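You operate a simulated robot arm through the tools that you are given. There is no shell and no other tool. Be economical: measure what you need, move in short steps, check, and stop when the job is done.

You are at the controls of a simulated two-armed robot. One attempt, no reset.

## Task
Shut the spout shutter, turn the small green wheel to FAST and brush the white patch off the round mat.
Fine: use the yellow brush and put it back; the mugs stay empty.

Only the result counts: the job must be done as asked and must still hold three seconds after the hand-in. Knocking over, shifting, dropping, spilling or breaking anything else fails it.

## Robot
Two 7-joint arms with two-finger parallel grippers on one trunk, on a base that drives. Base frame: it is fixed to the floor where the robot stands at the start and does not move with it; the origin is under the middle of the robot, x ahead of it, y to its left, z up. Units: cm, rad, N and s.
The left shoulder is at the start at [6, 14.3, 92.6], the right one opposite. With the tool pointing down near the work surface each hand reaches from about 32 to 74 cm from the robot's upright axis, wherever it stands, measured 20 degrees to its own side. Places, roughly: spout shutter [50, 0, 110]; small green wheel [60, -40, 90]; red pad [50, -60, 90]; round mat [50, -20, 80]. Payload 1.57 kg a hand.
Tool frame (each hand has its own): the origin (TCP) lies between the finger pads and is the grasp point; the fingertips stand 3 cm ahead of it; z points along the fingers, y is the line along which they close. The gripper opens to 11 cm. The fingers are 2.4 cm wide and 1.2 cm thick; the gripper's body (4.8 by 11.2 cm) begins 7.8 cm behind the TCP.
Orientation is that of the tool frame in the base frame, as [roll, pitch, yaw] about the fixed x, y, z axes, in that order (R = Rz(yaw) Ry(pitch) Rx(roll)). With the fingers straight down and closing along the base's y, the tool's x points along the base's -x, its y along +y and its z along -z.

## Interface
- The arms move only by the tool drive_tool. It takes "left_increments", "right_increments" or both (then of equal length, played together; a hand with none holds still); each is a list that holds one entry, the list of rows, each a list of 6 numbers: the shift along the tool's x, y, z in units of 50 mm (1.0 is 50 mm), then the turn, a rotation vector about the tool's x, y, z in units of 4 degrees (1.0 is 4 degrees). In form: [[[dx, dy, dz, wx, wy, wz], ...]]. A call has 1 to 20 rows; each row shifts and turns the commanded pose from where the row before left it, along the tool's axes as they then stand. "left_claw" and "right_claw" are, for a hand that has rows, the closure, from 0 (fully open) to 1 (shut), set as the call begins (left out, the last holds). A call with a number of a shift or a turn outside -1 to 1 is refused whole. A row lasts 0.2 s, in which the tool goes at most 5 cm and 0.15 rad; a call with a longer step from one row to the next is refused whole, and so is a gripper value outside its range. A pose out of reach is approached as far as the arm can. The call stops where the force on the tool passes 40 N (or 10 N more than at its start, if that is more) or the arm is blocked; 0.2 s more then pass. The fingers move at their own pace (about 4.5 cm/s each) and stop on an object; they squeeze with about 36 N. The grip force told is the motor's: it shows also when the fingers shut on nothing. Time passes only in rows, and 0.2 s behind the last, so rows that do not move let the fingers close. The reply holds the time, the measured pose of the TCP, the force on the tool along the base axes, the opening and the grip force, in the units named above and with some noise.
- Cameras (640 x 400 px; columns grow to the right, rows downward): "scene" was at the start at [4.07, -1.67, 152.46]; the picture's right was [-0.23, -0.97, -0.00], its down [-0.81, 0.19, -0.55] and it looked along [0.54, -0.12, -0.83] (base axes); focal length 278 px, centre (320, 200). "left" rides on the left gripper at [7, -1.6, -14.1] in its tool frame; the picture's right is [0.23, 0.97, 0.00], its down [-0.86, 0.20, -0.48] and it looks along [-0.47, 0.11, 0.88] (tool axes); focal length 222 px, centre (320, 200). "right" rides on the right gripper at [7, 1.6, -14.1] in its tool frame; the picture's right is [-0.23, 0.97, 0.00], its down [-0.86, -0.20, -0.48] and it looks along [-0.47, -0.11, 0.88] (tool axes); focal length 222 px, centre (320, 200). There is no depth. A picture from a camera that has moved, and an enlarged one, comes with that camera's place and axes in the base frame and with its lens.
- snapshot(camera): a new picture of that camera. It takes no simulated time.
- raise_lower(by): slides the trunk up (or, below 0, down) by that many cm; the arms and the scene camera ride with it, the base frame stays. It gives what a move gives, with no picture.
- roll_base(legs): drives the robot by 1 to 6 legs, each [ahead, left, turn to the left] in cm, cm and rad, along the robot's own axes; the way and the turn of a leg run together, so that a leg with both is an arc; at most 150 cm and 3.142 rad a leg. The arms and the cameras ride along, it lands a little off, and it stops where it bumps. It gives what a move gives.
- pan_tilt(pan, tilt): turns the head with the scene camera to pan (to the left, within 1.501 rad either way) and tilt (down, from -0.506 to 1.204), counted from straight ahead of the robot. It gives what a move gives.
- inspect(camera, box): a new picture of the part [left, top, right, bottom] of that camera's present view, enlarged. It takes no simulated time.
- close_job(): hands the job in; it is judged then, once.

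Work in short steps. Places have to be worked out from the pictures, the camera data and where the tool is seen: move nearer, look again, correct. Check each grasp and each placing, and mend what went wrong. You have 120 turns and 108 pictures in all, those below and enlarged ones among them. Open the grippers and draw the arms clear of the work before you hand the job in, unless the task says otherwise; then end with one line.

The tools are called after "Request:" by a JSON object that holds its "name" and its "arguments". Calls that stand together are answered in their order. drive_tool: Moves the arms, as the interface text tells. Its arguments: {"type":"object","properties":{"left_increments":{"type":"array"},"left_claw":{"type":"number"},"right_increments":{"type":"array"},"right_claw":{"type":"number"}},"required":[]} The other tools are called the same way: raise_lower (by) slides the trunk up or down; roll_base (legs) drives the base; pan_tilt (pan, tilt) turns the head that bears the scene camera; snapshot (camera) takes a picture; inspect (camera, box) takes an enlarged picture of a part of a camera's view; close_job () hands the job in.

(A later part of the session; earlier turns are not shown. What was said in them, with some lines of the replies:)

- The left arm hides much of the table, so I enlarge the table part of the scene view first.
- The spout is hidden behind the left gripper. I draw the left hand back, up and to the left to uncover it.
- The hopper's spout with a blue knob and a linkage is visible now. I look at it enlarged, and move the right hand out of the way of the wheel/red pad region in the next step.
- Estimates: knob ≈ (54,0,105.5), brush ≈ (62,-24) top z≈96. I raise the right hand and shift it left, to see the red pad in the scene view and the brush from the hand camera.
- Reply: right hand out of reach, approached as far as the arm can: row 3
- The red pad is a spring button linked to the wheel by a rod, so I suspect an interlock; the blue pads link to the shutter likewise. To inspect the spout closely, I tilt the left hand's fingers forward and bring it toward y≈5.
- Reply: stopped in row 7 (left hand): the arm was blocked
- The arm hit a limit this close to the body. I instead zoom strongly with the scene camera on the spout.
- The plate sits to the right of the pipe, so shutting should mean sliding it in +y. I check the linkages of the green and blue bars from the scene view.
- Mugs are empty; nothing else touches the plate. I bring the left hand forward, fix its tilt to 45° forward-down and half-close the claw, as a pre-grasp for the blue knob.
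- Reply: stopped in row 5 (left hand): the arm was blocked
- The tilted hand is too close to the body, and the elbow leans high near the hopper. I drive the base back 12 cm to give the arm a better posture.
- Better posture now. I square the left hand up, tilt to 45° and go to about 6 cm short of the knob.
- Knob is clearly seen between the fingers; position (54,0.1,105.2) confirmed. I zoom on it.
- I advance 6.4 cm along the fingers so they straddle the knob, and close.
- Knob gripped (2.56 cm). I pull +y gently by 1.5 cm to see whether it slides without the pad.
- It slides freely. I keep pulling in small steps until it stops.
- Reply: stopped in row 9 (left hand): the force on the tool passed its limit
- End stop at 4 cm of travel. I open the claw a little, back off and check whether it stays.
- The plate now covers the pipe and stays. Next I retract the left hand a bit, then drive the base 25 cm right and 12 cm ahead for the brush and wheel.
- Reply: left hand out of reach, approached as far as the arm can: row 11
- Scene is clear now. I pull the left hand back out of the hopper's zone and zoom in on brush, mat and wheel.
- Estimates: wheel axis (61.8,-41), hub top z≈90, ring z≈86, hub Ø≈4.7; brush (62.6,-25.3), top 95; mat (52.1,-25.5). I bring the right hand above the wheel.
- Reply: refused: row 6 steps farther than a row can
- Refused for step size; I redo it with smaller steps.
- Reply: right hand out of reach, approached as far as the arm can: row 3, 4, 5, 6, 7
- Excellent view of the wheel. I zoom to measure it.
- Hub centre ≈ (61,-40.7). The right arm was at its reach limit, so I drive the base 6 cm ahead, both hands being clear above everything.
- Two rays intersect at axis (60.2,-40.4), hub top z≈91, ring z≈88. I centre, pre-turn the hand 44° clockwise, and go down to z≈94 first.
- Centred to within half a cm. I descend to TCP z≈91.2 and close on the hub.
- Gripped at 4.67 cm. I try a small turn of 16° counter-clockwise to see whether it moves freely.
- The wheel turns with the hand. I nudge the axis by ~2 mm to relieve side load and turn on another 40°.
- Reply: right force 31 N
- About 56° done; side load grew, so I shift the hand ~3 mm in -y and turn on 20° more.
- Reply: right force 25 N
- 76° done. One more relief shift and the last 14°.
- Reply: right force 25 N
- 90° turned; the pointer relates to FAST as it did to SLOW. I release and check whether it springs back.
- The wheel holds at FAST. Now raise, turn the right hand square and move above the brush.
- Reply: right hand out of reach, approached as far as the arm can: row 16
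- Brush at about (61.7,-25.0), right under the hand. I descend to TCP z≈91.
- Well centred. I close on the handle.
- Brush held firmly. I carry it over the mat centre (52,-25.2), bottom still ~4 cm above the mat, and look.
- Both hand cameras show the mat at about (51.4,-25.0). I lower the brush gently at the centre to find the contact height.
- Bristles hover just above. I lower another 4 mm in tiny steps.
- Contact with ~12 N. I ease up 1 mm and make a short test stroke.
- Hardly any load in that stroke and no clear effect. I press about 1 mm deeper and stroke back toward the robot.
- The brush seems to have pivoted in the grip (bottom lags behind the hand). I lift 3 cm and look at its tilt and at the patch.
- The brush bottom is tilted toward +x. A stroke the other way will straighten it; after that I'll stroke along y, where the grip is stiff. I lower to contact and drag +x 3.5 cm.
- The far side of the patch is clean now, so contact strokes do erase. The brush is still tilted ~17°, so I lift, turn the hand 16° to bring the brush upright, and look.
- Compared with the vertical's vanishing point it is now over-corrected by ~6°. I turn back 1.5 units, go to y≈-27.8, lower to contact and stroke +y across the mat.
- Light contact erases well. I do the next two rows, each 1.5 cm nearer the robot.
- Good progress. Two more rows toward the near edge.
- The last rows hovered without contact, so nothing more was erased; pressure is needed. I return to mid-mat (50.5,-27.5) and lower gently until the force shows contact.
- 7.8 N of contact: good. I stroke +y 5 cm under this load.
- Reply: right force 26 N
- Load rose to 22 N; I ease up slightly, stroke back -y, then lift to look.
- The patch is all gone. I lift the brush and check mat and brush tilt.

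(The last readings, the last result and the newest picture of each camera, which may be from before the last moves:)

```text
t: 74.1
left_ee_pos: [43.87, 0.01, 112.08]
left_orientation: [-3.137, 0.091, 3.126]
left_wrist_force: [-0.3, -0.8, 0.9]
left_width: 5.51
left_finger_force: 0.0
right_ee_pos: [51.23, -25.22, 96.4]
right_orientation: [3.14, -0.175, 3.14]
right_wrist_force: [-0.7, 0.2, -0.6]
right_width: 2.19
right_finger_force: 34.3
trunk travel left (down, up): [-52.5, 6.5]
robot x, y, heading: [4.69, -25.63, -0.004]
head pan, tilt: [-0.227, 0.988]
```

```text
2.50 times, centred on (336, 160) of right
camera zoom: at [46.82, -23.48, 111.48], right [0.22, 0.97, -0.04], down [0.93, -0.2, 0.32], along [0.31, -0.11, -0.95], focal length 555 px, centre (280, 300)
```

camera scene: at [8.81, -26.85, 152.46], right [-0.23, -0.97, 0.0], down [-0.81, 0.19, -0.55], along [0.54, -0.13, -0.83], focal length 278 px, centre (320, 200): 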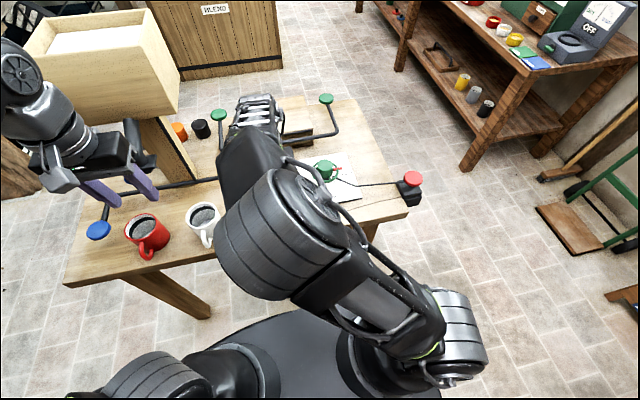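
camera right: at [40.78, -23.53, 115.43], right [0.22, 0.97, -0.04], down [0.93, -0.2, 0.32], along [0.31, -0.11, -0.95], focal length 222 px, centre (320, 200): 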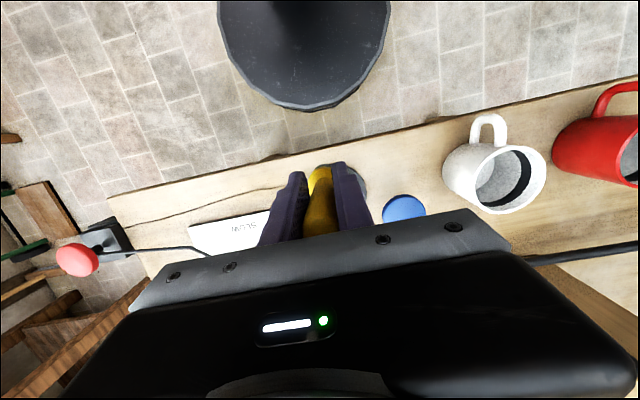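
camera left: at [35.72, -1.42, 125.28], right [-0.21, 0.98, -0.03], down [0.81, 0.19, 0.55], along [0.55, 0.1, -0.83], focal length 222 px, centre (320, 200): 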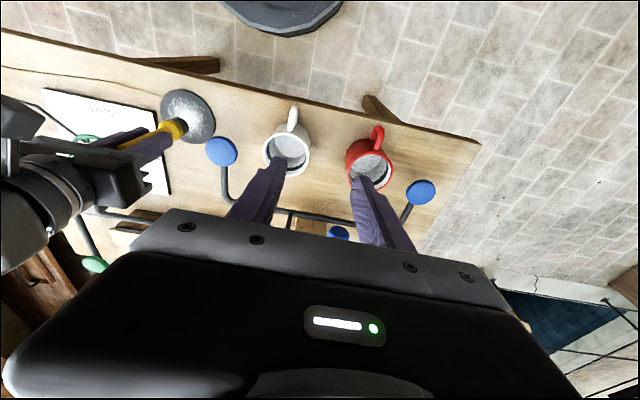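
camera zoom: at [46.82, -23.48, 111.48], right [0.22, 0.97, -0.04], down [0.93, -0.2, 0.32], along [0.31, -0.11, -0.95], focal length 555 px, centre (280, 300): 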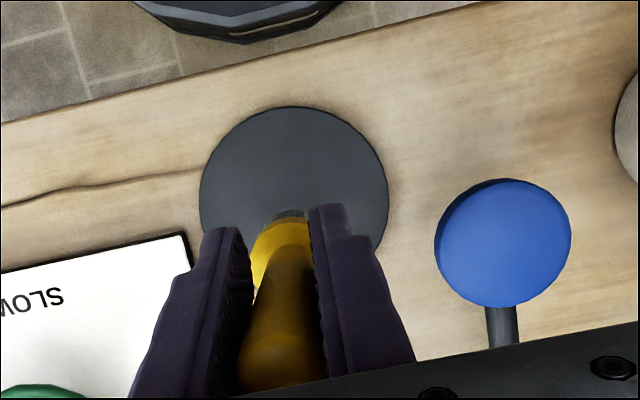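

Mat clean and in place. In the right view the brush is ~16° from the tool axis, the hand's tilt compensates 10°, so I add 5° and carry it back over its spot (61.8,-25.1).

Request:
{"name": "drive_tool", "arguments": {"right_increments": [[[0, 0, 0, 0, 1, 0], [0, 0, 0, 0, 0.25, 0], [-0.7, 0.01, -0.06, 0, 0, 0], [-0.75, 0.01, -0.06, 0, 0, 0], [-0.7, 0.01, -0.06, 0, 0, 0], [0, 0, 0, 0, 0, 0]]]}}

Request:
{"name": "inspect", "arguments": {"camera": "left", "box": [40, 50, 232, 170]}}

Request:
{"name": "snapshot", "arguments": {"camera": "right"}}

Request:
{"name": "snapshot", "arguments": {"camera": "scene"}}

```text
t: 75.5
left_ee_pos: [43.91, -0.04, 112.17]
left_orientation: [-3.136, 0.092, 3.127]
left_wrist_force: [-0.3, 0.4, -0.1]
left_width: 5.5
left_finger_force: 0.2
right_ee_pos: [56.68, -25.77, 92.17]
right_orientation: [-3.142, -0.251, -3.141]
right_wrist_force: [0.1, 1.6, -0.7]
right_width: 2.19
right_finger_force: 34.9
right hand out of reach, approached as far as the arm can: row 3, 4, 5
trunk travel left (down, up): [-52.5, 6.5]
robot x, y, heading: [5.02, -25.27, -0.004]
head pan, tilt: [-0.227, 0.988]
```

```text
3.33 times, centred on (136, 110) of left
camera zoom: at [35.73, -1.41, 125.28], right [-0.21, 0.98, -0.03], down [0.81, 0.19, 0.55], along [0.55, 0.1, -0.83], focal length 740 px, centre (933, 500)
```

zoom: 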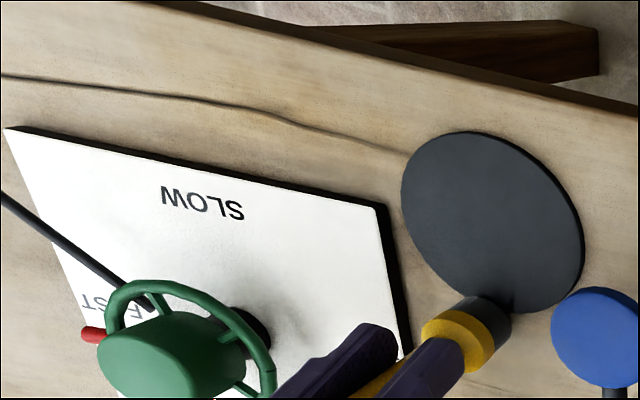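

```text
41 pictures are left
camera right: at [53.36, -24.2, 107.5], right [0.22, 0.97, -0.06], down [0.95, -0.2, 0.25], along [0.23, -0.11, -0.97], focal length 222 px, centre (320, 200)
```

right: 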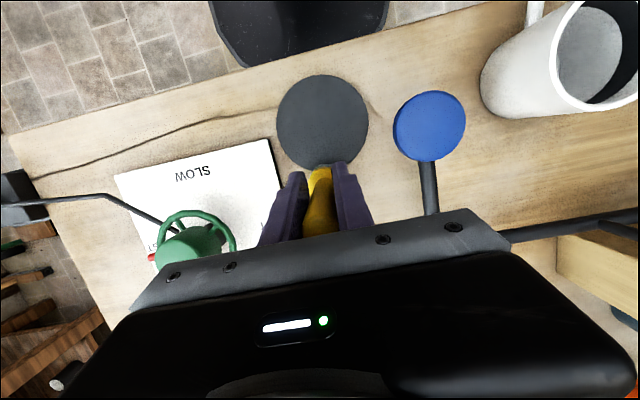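

```text
40 pictures are left
camera scene: at [8.82, -26.85, 152.46], right [-0.23, -0.97, 0.0], down [-0.81, 0.19, -0.55], along [0.54, -0.13, -0.83], focal length 278 px, centre (320, 200)
```

scene: 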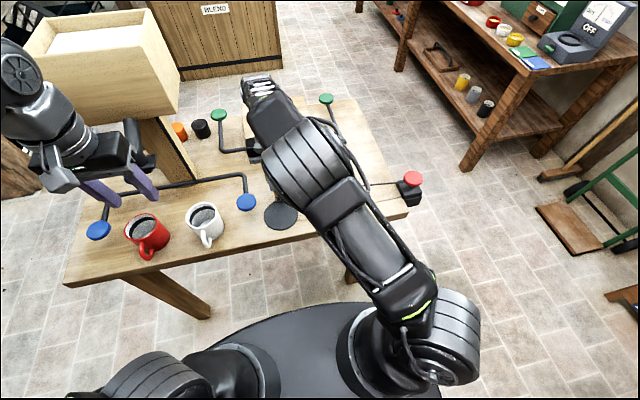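

The tilted arm cannot reach that far. I raise the brush and pull the left hand back, then drive the base 6 cm ahead.

Request:
{"name": "drive_tool", "arguments": {"right_increments": [[[0.3, 0, -0.3, 0, 0, 0], [0.3, 0, -0.4, 0, 0, 0], [0.2, 0, 0, 0, 0, 0], [0, 0, 0, 0, 0, 0]]], "left_increments": [[[0.4, -0.3, 0, 0, 0, 0], [0.4, -0.3, 0, 0, 0, 0], [0.4, -0.3, 0, 0, 0, 0], [0, 0, 0, 0, 0, 0]]]}}

Request:
{"name": "roll_base", "arguments": {"legs": [[6, 0, 0]]}}

```text
t: 76.5
left_ee_pos: [37.72, -4.5, 111.64]
left_orientation: [-3.137, 0.091, 3.127]
left_wrist_force: [0.0, -0.8, -0.4]
left_width: 5.52
left_finger_force: 0.2
right_ee_pos: [53.26, -25.88, 96.28]
right_orientation: [-3.141, -0.261, -3.141]
right_wrist_force: [-0.7, -0.2, -0.5]
right_width: 2.18
right_finger_force: 34.4
right hand out of reach, approached as far as the arm can: row 2
trunk travel left (down, up): [-52.5, 6.5]
robot x, y, heading: [5.33, -25.22, 0.002]
head pan, tilt: [-0.227, 0.988]
```

```text
t: 77.5
left_ee_pos: [43.98, -4.49, 111.53]
left_orientation: [-3.136, 0.088, 3.126]
left_wrist_force: [0.3, 0.9, -0.8]
left_width: 5.5
left_finger_force: 0.2
right_ee_pos: [59.55, -25.92, 96.21]
right_orientation: [3.142, -0.264, -3.141]
right_wrist_force: [0.1, 1.1, -2.1]
right_width: 2.15
right_finger_force: 34.4
trunk travel left (down, up): [-52.5, 6.5]
robot x, y, heading: [11.04, -25.24, -0.004]
head pan, tilt: [-0.227, 0.988]
```

Now the brush goes over its spot, still ~2 cm above the table.

Request:
{"name": "drive_tool", "arguments": {"right_increments": [[[-0.3, 0.09, 0.1, 0, 0, 0], [-0.3, 0.08, 0.2, 0, 0, 0], [0, 0, 0.2, 0, 0, 0], [0, 0, 0, 0, 0, 0]]]}}

Request:
{"name": "inspect", "arguments": {"camera": "left", "box": [0, 60, 256, 220]}}

Request:
{"name": "snapshot", "arguments": {"camera": "right"}}

```text
t: 78.5
left_ee_pos: [43.87, -4.41, 111.68]
left_orientation: [-3.135, 0.09, 3.126]
left_wrist_force: [-0.1, 0.4, 0.7]
left_width: 5.48
left_finger_force: 0.0
right_ee_pos: [61.22, -25.07, 92.87]
right_orientation: [-3.141, -0.263, -3.14]
right_wrist_force: [0.1, 0.0, -0.6]
right_width: 2.17
right_finger_force: 34.7
right hand out of reach, approached as far as the arm can: row 2
trunk travel left (down, up): [-52.5, 6.5]
robot x, y, heading: [10.59, -25.14, -0.002]
head pan, tilt: [-0.227, 0.988]
```

```text
2.50 times, centred on (128, 140) of left
camera zoom: at [35.71, -5.87, 124.76], right [-0.21, 0.98, -0.03], down [0.81, 0.19, 0.55], along [0.55, 0.1, -0.83], focal length 555 px, centre (800, 350)
```

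zoom: 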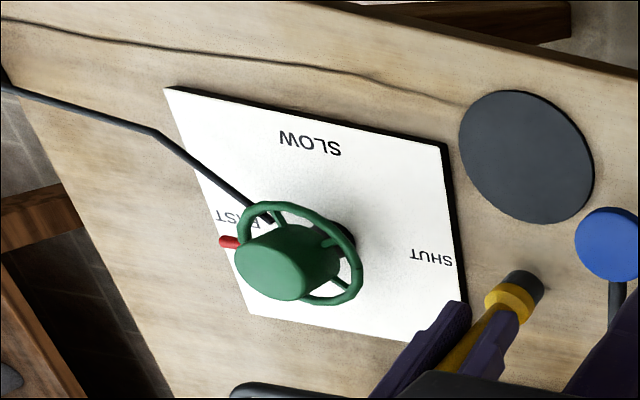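

```text
38 pictures are left
camera right: at [58.12, -23.45, 108.32], right [0.22, 0.97, -0.06], down [0.95, -0.2, 0.24], along [0.22, -0.11, -0.97], focal length 222 px, centre (320, 200)
```

right: 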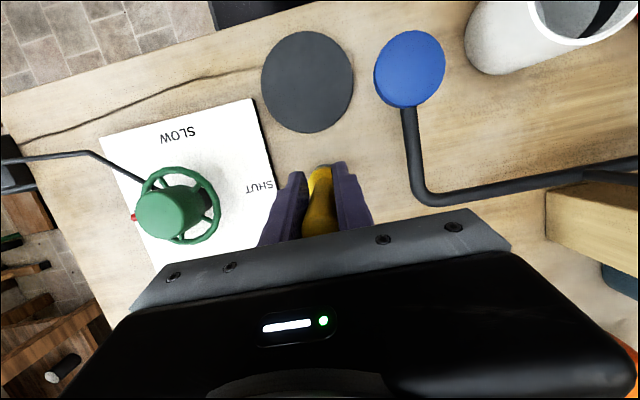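

Brush looks near-vertical. I shift 0.6 cm in +x and lower almost to the table.

Request:
{"name": "drive_tool", "arguments": {"right_increments": [[[-0.12, 0, 0.1, 0, 0, 0], [-0.06, 0, 0.12, 0, 0, 0], [-0.02, 0, 0.08, 0, 0, 0], [0, 0, 0, 0, 0, 0]]]}}

Request:
{"name": "inspect", "arguments": {"camera": "left", "box": [150, 130, 278, 210]}}

```text
t: 79.5
left_ee_pos: [43.84, -4.53, 111.59]
left_orientation: [-3.137, 0.091, 3.126]
left_wrist_force: [-0.3, 0.1, 0.2]
left_width: 5.5
left_finger_force: 0.1
right_ee_pos: [61.69, -25.07, 91.03]
right_orientation: [-3.141, -0.262, -3.14]
right_wrist_force: [-0.1, -0.3, -1.8]
right_width: 2.17
right_finger_force: 34.4
trunk travel left (down, up): [-52.5, 6.5]
robot x, y, heading: [10.72, -25.24, -0.001]
head pan, tilt: [-0.227, 0.988]
```

```text
5.00 times, centred on (214, 170) of left
camera zoom: at [35.71, -5.87, 124.76], right [-0.21, 0.98, -0.03], down [0.81, 0.19, 0.55], along [0.55, 0.1, -0.83], focal length 1111 px, centre (850, 350)
```

zoom: 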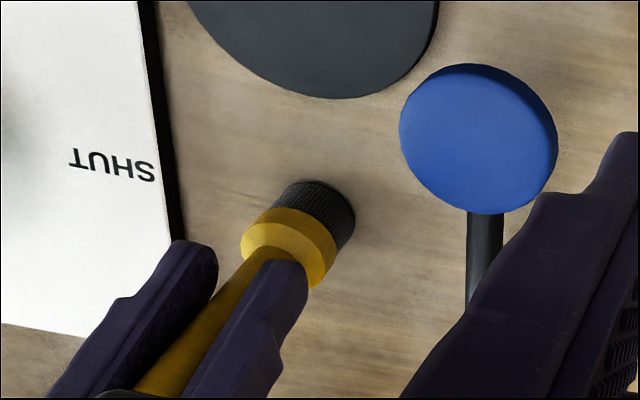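

Nearly down. I lower in 1 mm steps to feel the table.

Request:
{"name": "drive_tool", "arguments": {"right_increments": [[[-0.005, 0, 0.02, 0, 0, 0], [-0.005, 0, 0.02, 0, 0, 0], [0, 0, 0, 0, 0, 0]]]}}

```text
t: 80.2
left_ee_pos: [43.76, -4.45, 111.62]
left_orientation: [-3.134, 0.09, 3.125]
left_wrist_force: [0.7, 0.8, 0.4]
left_width: 5.48
left_finger_force: 0.0
right_ee_pos: [61.63, -25.02, 91.22]
right_orientation: [3.142, -0.26, -3.14]
right_wrist_force: [1.6, -0.8, 14.1]
right_width: 2.18
right_finger_force: 34.5
trunk travel left (down, up): [-52.5, 6.5]
robot x, y, heading: [10.99, -25.21, 0.002]
head pan, tilt: [-0.227, 0.988]
```

Table contact. I ease up 1 mm and open the fingers partway.

Request:
{"name": "drive_tool", "arguments": {"right_increments": [[[0, 0, -0.02, 0, 0, 0], [0, 0, 0, 0, 0, 0]]]}}

Request:
{"name": "drive_tool", "arguments": {"right_increments": [[[0, 0, 0, 0, 0, 0], [0, 0, 0, 0, 0, 0], [0, 0, 0, 0, 0, 0], [0, 0, 0, 0, 0, 0]]], "right_claw": 0.6}}

Request:
{"name": "inspect", "arguments": {"camera": "left", "box": [150, 130, 278, 210]}}

Request:
{"name": "inspect", "arguments": {"camera": "right", "box": [240, 100, 400, 240]}}

```text
t: 80.8
left_ee_pos: [43.71, -4.6, 111.57]
left_orientation: [-3.137, 0.091, 3.127]
left_wrist_force: [0.8, 0.8, -0.6]
left_width: 5.5
left_finger_force: 0.0
right_ee_pos: [61.74, -25.08, 91.13]
right_orientation: [3.141, -0.259, -3.14]
right_wrist_force: [0.6, 0.6, 11.3]
right_width: 2.19
right_finger_force: 34.5
trunk travel left (down, up): [-52.5, 6.5]
robot x, y, heading: [10.85, -25.17, -0.0]
head pan, tilt: [-0.227, 0.988]
```

```text
t: 81.8
left_ee_pos: [43.83, -4.39, 111.72]
left_orientation: [-3.136, 0.09, 3.126]
left_wrist_force: [-0.6, 0.3, -0.2]
left_width: 5.5
left_finger_force: 0.0
right_ee_pos: [61.81, -25.07, 91.02]
right_orientation: [-3.141, -0.262, 3.14]
right_wrist_force: [0.5, 0.3, 0.1]
right_width: 4.41
right_finger_force: 0.0
trunk travel left (down, up): [-52.5, 6.5]
robot x, y, heading: [10.69, -25.28, -0.001]
head pan, tilt: [-0.227, 0.988]
```

```text
5.00 times, centred on (214, 170) of left
camera zoom: at [35.71, -5.86, 124.76], right [-0.21, 0.98, -0.03], down [0.81, 0.19, 0.55], along [0.55, 0.1, -0.83], focal length 1111 px, centre (850, 350)
```

zoom: 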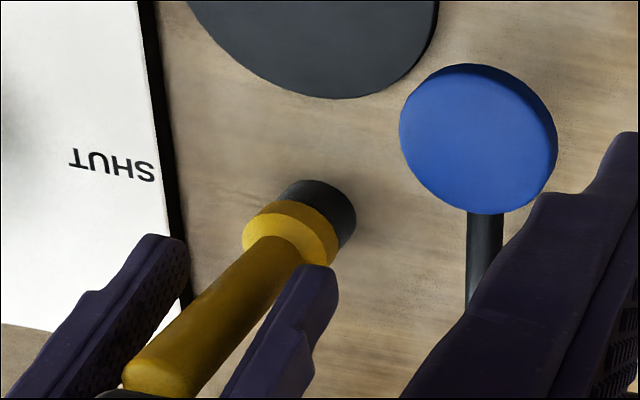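

```text
2.86 times, centred on (320, 170) of right
camera zoom: at [58.69, -23.47, 106.48], right [0.22, 0.97, -0.06], down [0.95, -0.2, 0.24], along [0.22, -0.11, -0.97], focal length 635 px, centre (320, 286)
```

zoom: 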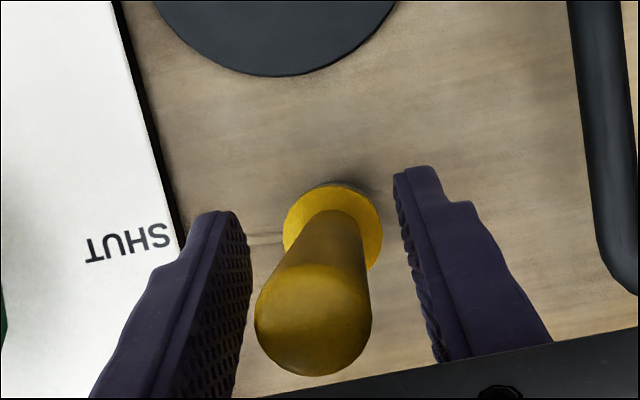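

Brush stands on its spot. I withdraw the hand straight up.

Request:
{"name": "drive_tool", "arguments": {"right_increments": [[[0.1, 0, -0.36, 0, 0, 0], [0.17, 0, -0.64, 0, 0, 0], [0.2, 0, -0.75, 0, 0, 0], [0.2, 0, -0.75, 0, 0, 0], [0, 0, 0, 0, 0, 0]]], "right_claw": 0.45}}

Request:
{"name": "drive_tool", "arguments": {"right_increments": [[[0.8, 0, 0, 0, -1, 0], [0.8, -0.3, 0, 0, -1, 0], [0.8, -0.5, 0, 0, -1, 0], [0.8, -0.5, 0, 0, -0.7, 0], [0.5, -0.5, 0, 0, 0, 0], [0, -0.8, 0, 0, 0, 0], [0, -0.8, 0, 0, 0, 0], [0, 0, 0, 0, 0, 0]]]}}

Request:
{"name": "snapshot", "arguments": {"camera": "scene"}}

Request:
{"name": "snapshot", "arguments": {"camera": "left"}}

```text
t: 83.0
left_ee_pos: [43.88, -4.47, 111.63]
left_orientation: [-3.136, 0.089, 3.127]
left_wrist_force: [-0.2, 0.6, -0.5]
left_width: 5.49
left_finger_force: 0.1
right_ee_pos: [56.89, -24.8, 99.53]
right_orientation: [3.141, -0.256, 3.141]
right_wrist_force: [-0.4, -0.3, -0.1]
right_width: 6.05
right_finger_force: 0.0
right hand out of reach, approached as far as the arm can: row 2, 3, 4
trunk travel left (down, up): [-52.5, 6.5]
robot x, y, heading: [11.08, -25.1, -0.002]
head pan, tilt: [-0.227, 0.988]
```

```text
t: 84.8
left_ee_pos: [43.8, -4.53, 111.5]
left_orientation: [-3.137, 0.092, 3.127]
left_wrist_force: [-0.8, 0.2, 0.1]
left_width: 5.48
left_finger_force: 0.0
right_ee_pos: [38.45, -41.86, 102.16]
right_orientation: [3.14, -0.002, -3.14]
right_wrist_force: [0.6, 0.1, -0.5]
right_width: 6.07
right_finger_force: 0.0
trunk travel left (down, up): [-52.5, 6.5]
robot x, y, heading: [10.61, -24.97, -0.0]
head pan, tilt: [-0.227, 0.988]
```

```text
34 pictures are left
camera scene: at [14.86, -26.84, 152.46], right [-0.23, -0.97, 0.0], down [-0.81, 0.19, -0.55], along [0.54, -0.13, -0.83], focal length 278 px, centre (320, 200)
```

scene: 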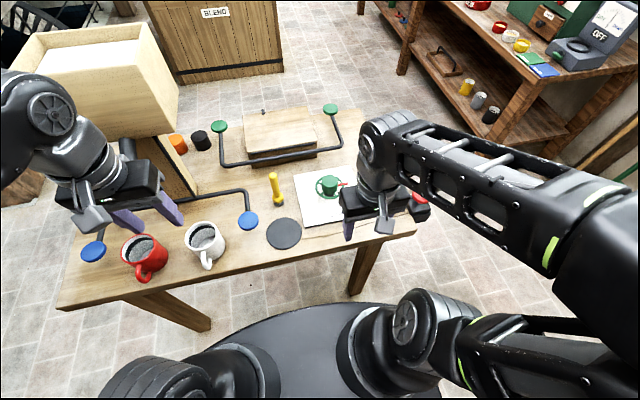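

```text
33 pictures are left
camera left: at [35.71, -5.85, 124.75], right [-0.21, 0.98, -0.03], down [0.81, 0.19, 0.55], along [0.54, 0.1, -0.83], focal length 222 px, centre (320, 200)
```

left: 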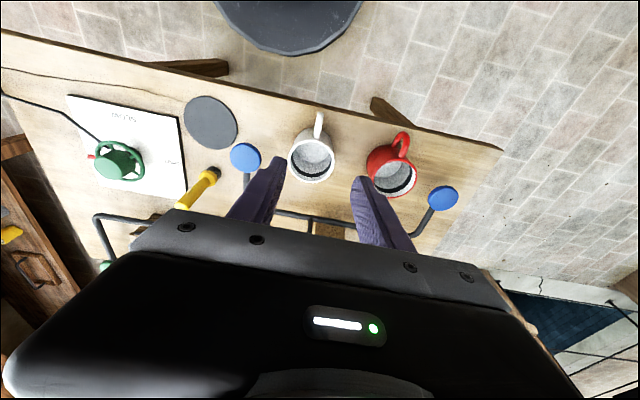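

Brush stands in place, mat clean. I check wheel and brush closely, and the spout.

Request:
{"name": "inspect", "arguments": {"camera": "scene", "box": [240, 160, 368, 240]}}

Request:
{"name": "inspect", "arguments": {"camera": "left", "box": [60, 80, 188, 200]}}

```text
5.00 times, centred on (304, 200) of scene
camera zoom: at [14.86, -26.84, 152.46], right [-0.23, -0.97, 0.0], down [-0.81, 0.19, -0.55], along [0.54, -0.13, -0.83], focal length 1388 px, centre (400, 200)
```

zoom: 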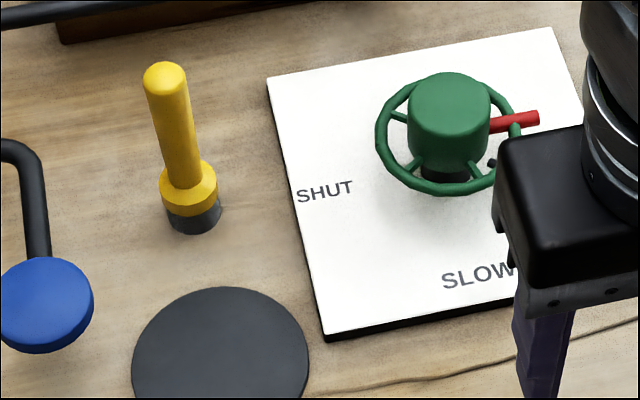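

```text
3.33 times, centred on (124, 140) of left
camera zoom: at [35.71, -5.85, 124.75], right [-0.21, 0.98, -0.03], down [0.81, 0.19, 0.55], along [0.54, 0.1, -0.83], focal length 740 px, centre (973, 400)
```

zoom: 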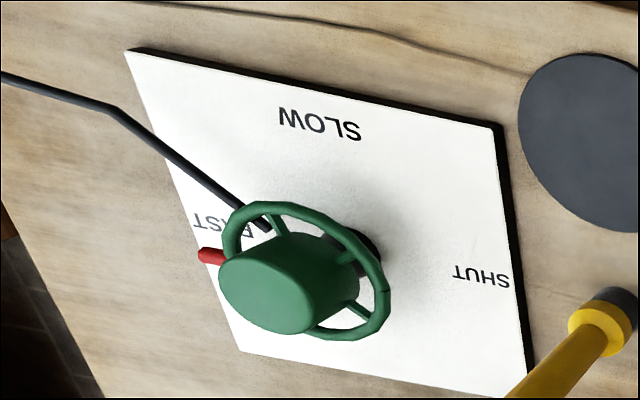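

Pointer holds at FAST. I now drive back 20 cm, open both grippers and check the shutter.

Request:
{"name": "roll_base", "arguments": {"legs": [[-22, 0, 0]]}}

Request:
{"name": "drive_tool", "arguments": {"left_increments": [[[0, 0.6, 0, 0, 0, 0], [0, 0.6, 0, 0, 0, 0], [0, 0.6, 0, 0, 0, 0], [0, 0.6, 0, 0, 0, 0], [0, 0, 0, 0, 0, 0]]], "left_claw": 0, "right_increments": [[[0, -0.6, 0, 0, 0, 0], [0, -0.6, 0, 0, 0, 0], [0, -0.6, 0, 0, 0, 0], [0, 0, 0, 0, 0, 0], [0, 0, 0, 0, 0, 0]]], "right_claw": 0}}

Request:
{"name": "pan_tilt", "arguments": {"pan": 0.2, "tilt": 0.8}}

Request:
{"name": "snapshot", "arguments": {"camera": "scene"}}

```text
t: 86.5
left_ee_pos: [21.55, -4.38, 111.7]
left_orientation: [-3.135, 0.091, 3.123]
left_wrist_force: [-1.0, 0.1, 0.5]
left_width: 5.52
left_finger_force: 0.0
right_ee_pos: [16.27, -41.81, 102.24]
right_orientation: [-3.142, -0.001, 3.138]
right_wrist_force: [-1.5, 0.0, 0.6]
right_width: 6.07
right_finger_force: 0.2
trunk travel left (down, up): [-52.5, 6.5]
robot x, y, heading: [-11.17, -25.0, -0.009]
head pan, tilt: [-0.227, 0.988]
```

```text
t: 87.7
left_ee_pos: [22.05, 7.39, 111.7]
left_orientation: [-3.137, 0.091, 3.123]
left_wrist_force: [1.1, 0.2, 0.9]
left_width: 11.0
left_finger_force: 0.1
right_ee_pos: [16.21, -50.74, 102.16]
right_orientation: [3.141, -0.004, -3.141]
right_wrist_force: [0.4, 0.8, -0.5]
right_width: 11.0
right_finger_force: 0.1
trunk travel left (down, up): [-52.5, 6.5]
robot x, y, heading: [-11.58, -25.25, -0.005]
head pan, tilt: [-0.227, 0.988]
```

```text
t: 88.6
left_ee_pos: [22.05, 7.46, 111.67]
left_orientation: [-3.136, 0.092, 3.124]
left_wrist_force: [-0.2, -1.5, -0.1]
left_width: 11.01
left_finger_force: 0.2
right_ee_pos: [16.26, -50.72, 102.27]
right_orientation: [3.141, -0.004, 3.14]
right_wrist_force: [-0.1, -0.3, -0.9]
right_width: 10.98
right_finger_force: 0.0
trunk travel left (down, up): [-52.5, 6.5]
robot x, y, heading: [-11.12, -25.25, 0.0]
head pan, tilt: [0.201, 0.799]
```

```text
30 pictures are left
camera scene: at [-6.21, -23.61, 153.88], right [0.19, -0.98, 0.0], down [-0.7, -0.14, -0.7], along [0.68, 0.14, -0.72], focal length 278 px, centre (320, 200)
```

scene: 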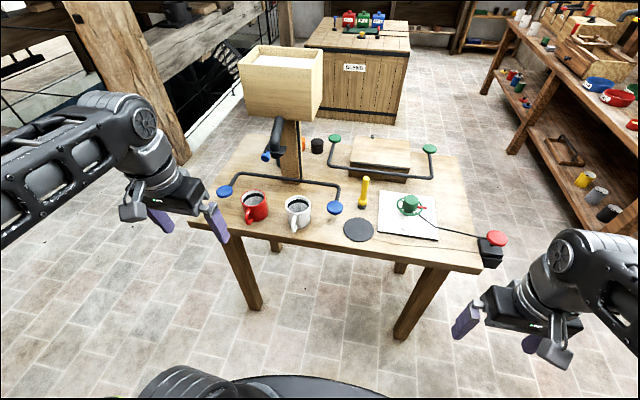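

Request:
{"name": "inspect", "arguments": {"camera": "scene", "box": [240, 100, 340, 230]}}

Request:
{"name": "inspect", "arguments": {"camera": "scene", "box": [340, 165, 468, 245]}}

```text
3.08 times, centred on (290, 165) of scene
camera zoom: at [-6.21, -23.61, 153.88], right [0.19, -0.98, 0.0], down [-0.7, -0.14, -0.7], along [0.68, 0.14, -0.72], focal length 854 px, centre (412, 308)
```

zoom: 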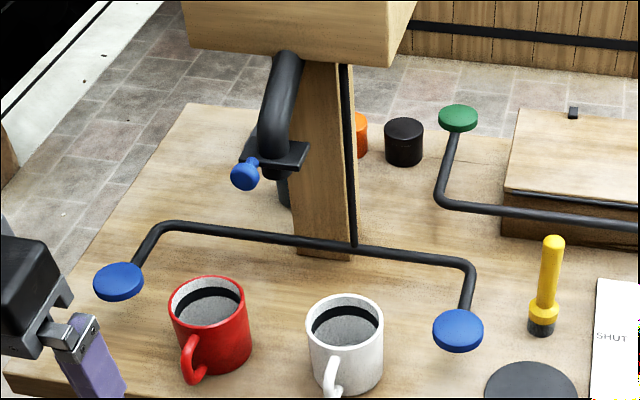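

```text
5.00 times, centred on (404, 205) of scene
camera zoom: at [-6.21, -23.61, 153.88], right [0.19, -0.98, 0.0], down [-0.7, -0.14, -0.7], along [0.68, 0.14, -0.72], focal length 1388 px, centre (-100, 175)
```

zoom: 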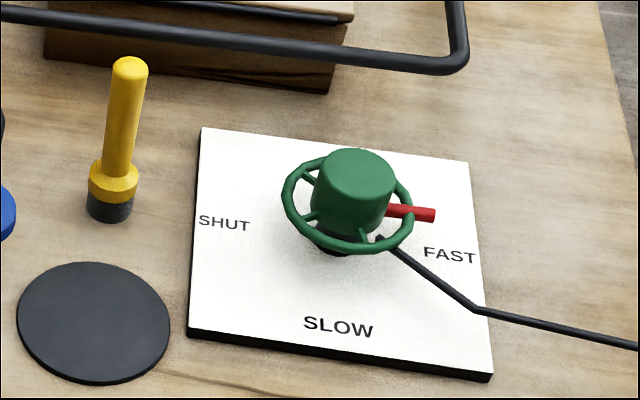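

Shutter plate covers the spout, the pointer stands at FAST, the mat is clean, the brush is back, the mugs are empty, and both arms are clear with grippers open. I hand in.

Request:
{"name": "close_job", "arguments": {}}

```text
The job is handed in.
```

I've handed the job in: the spout shutter is shut, the green wheel points to FAST, the white patch is brushed off the mat, the yellow brush is back where it stood, and the mugs are empty.
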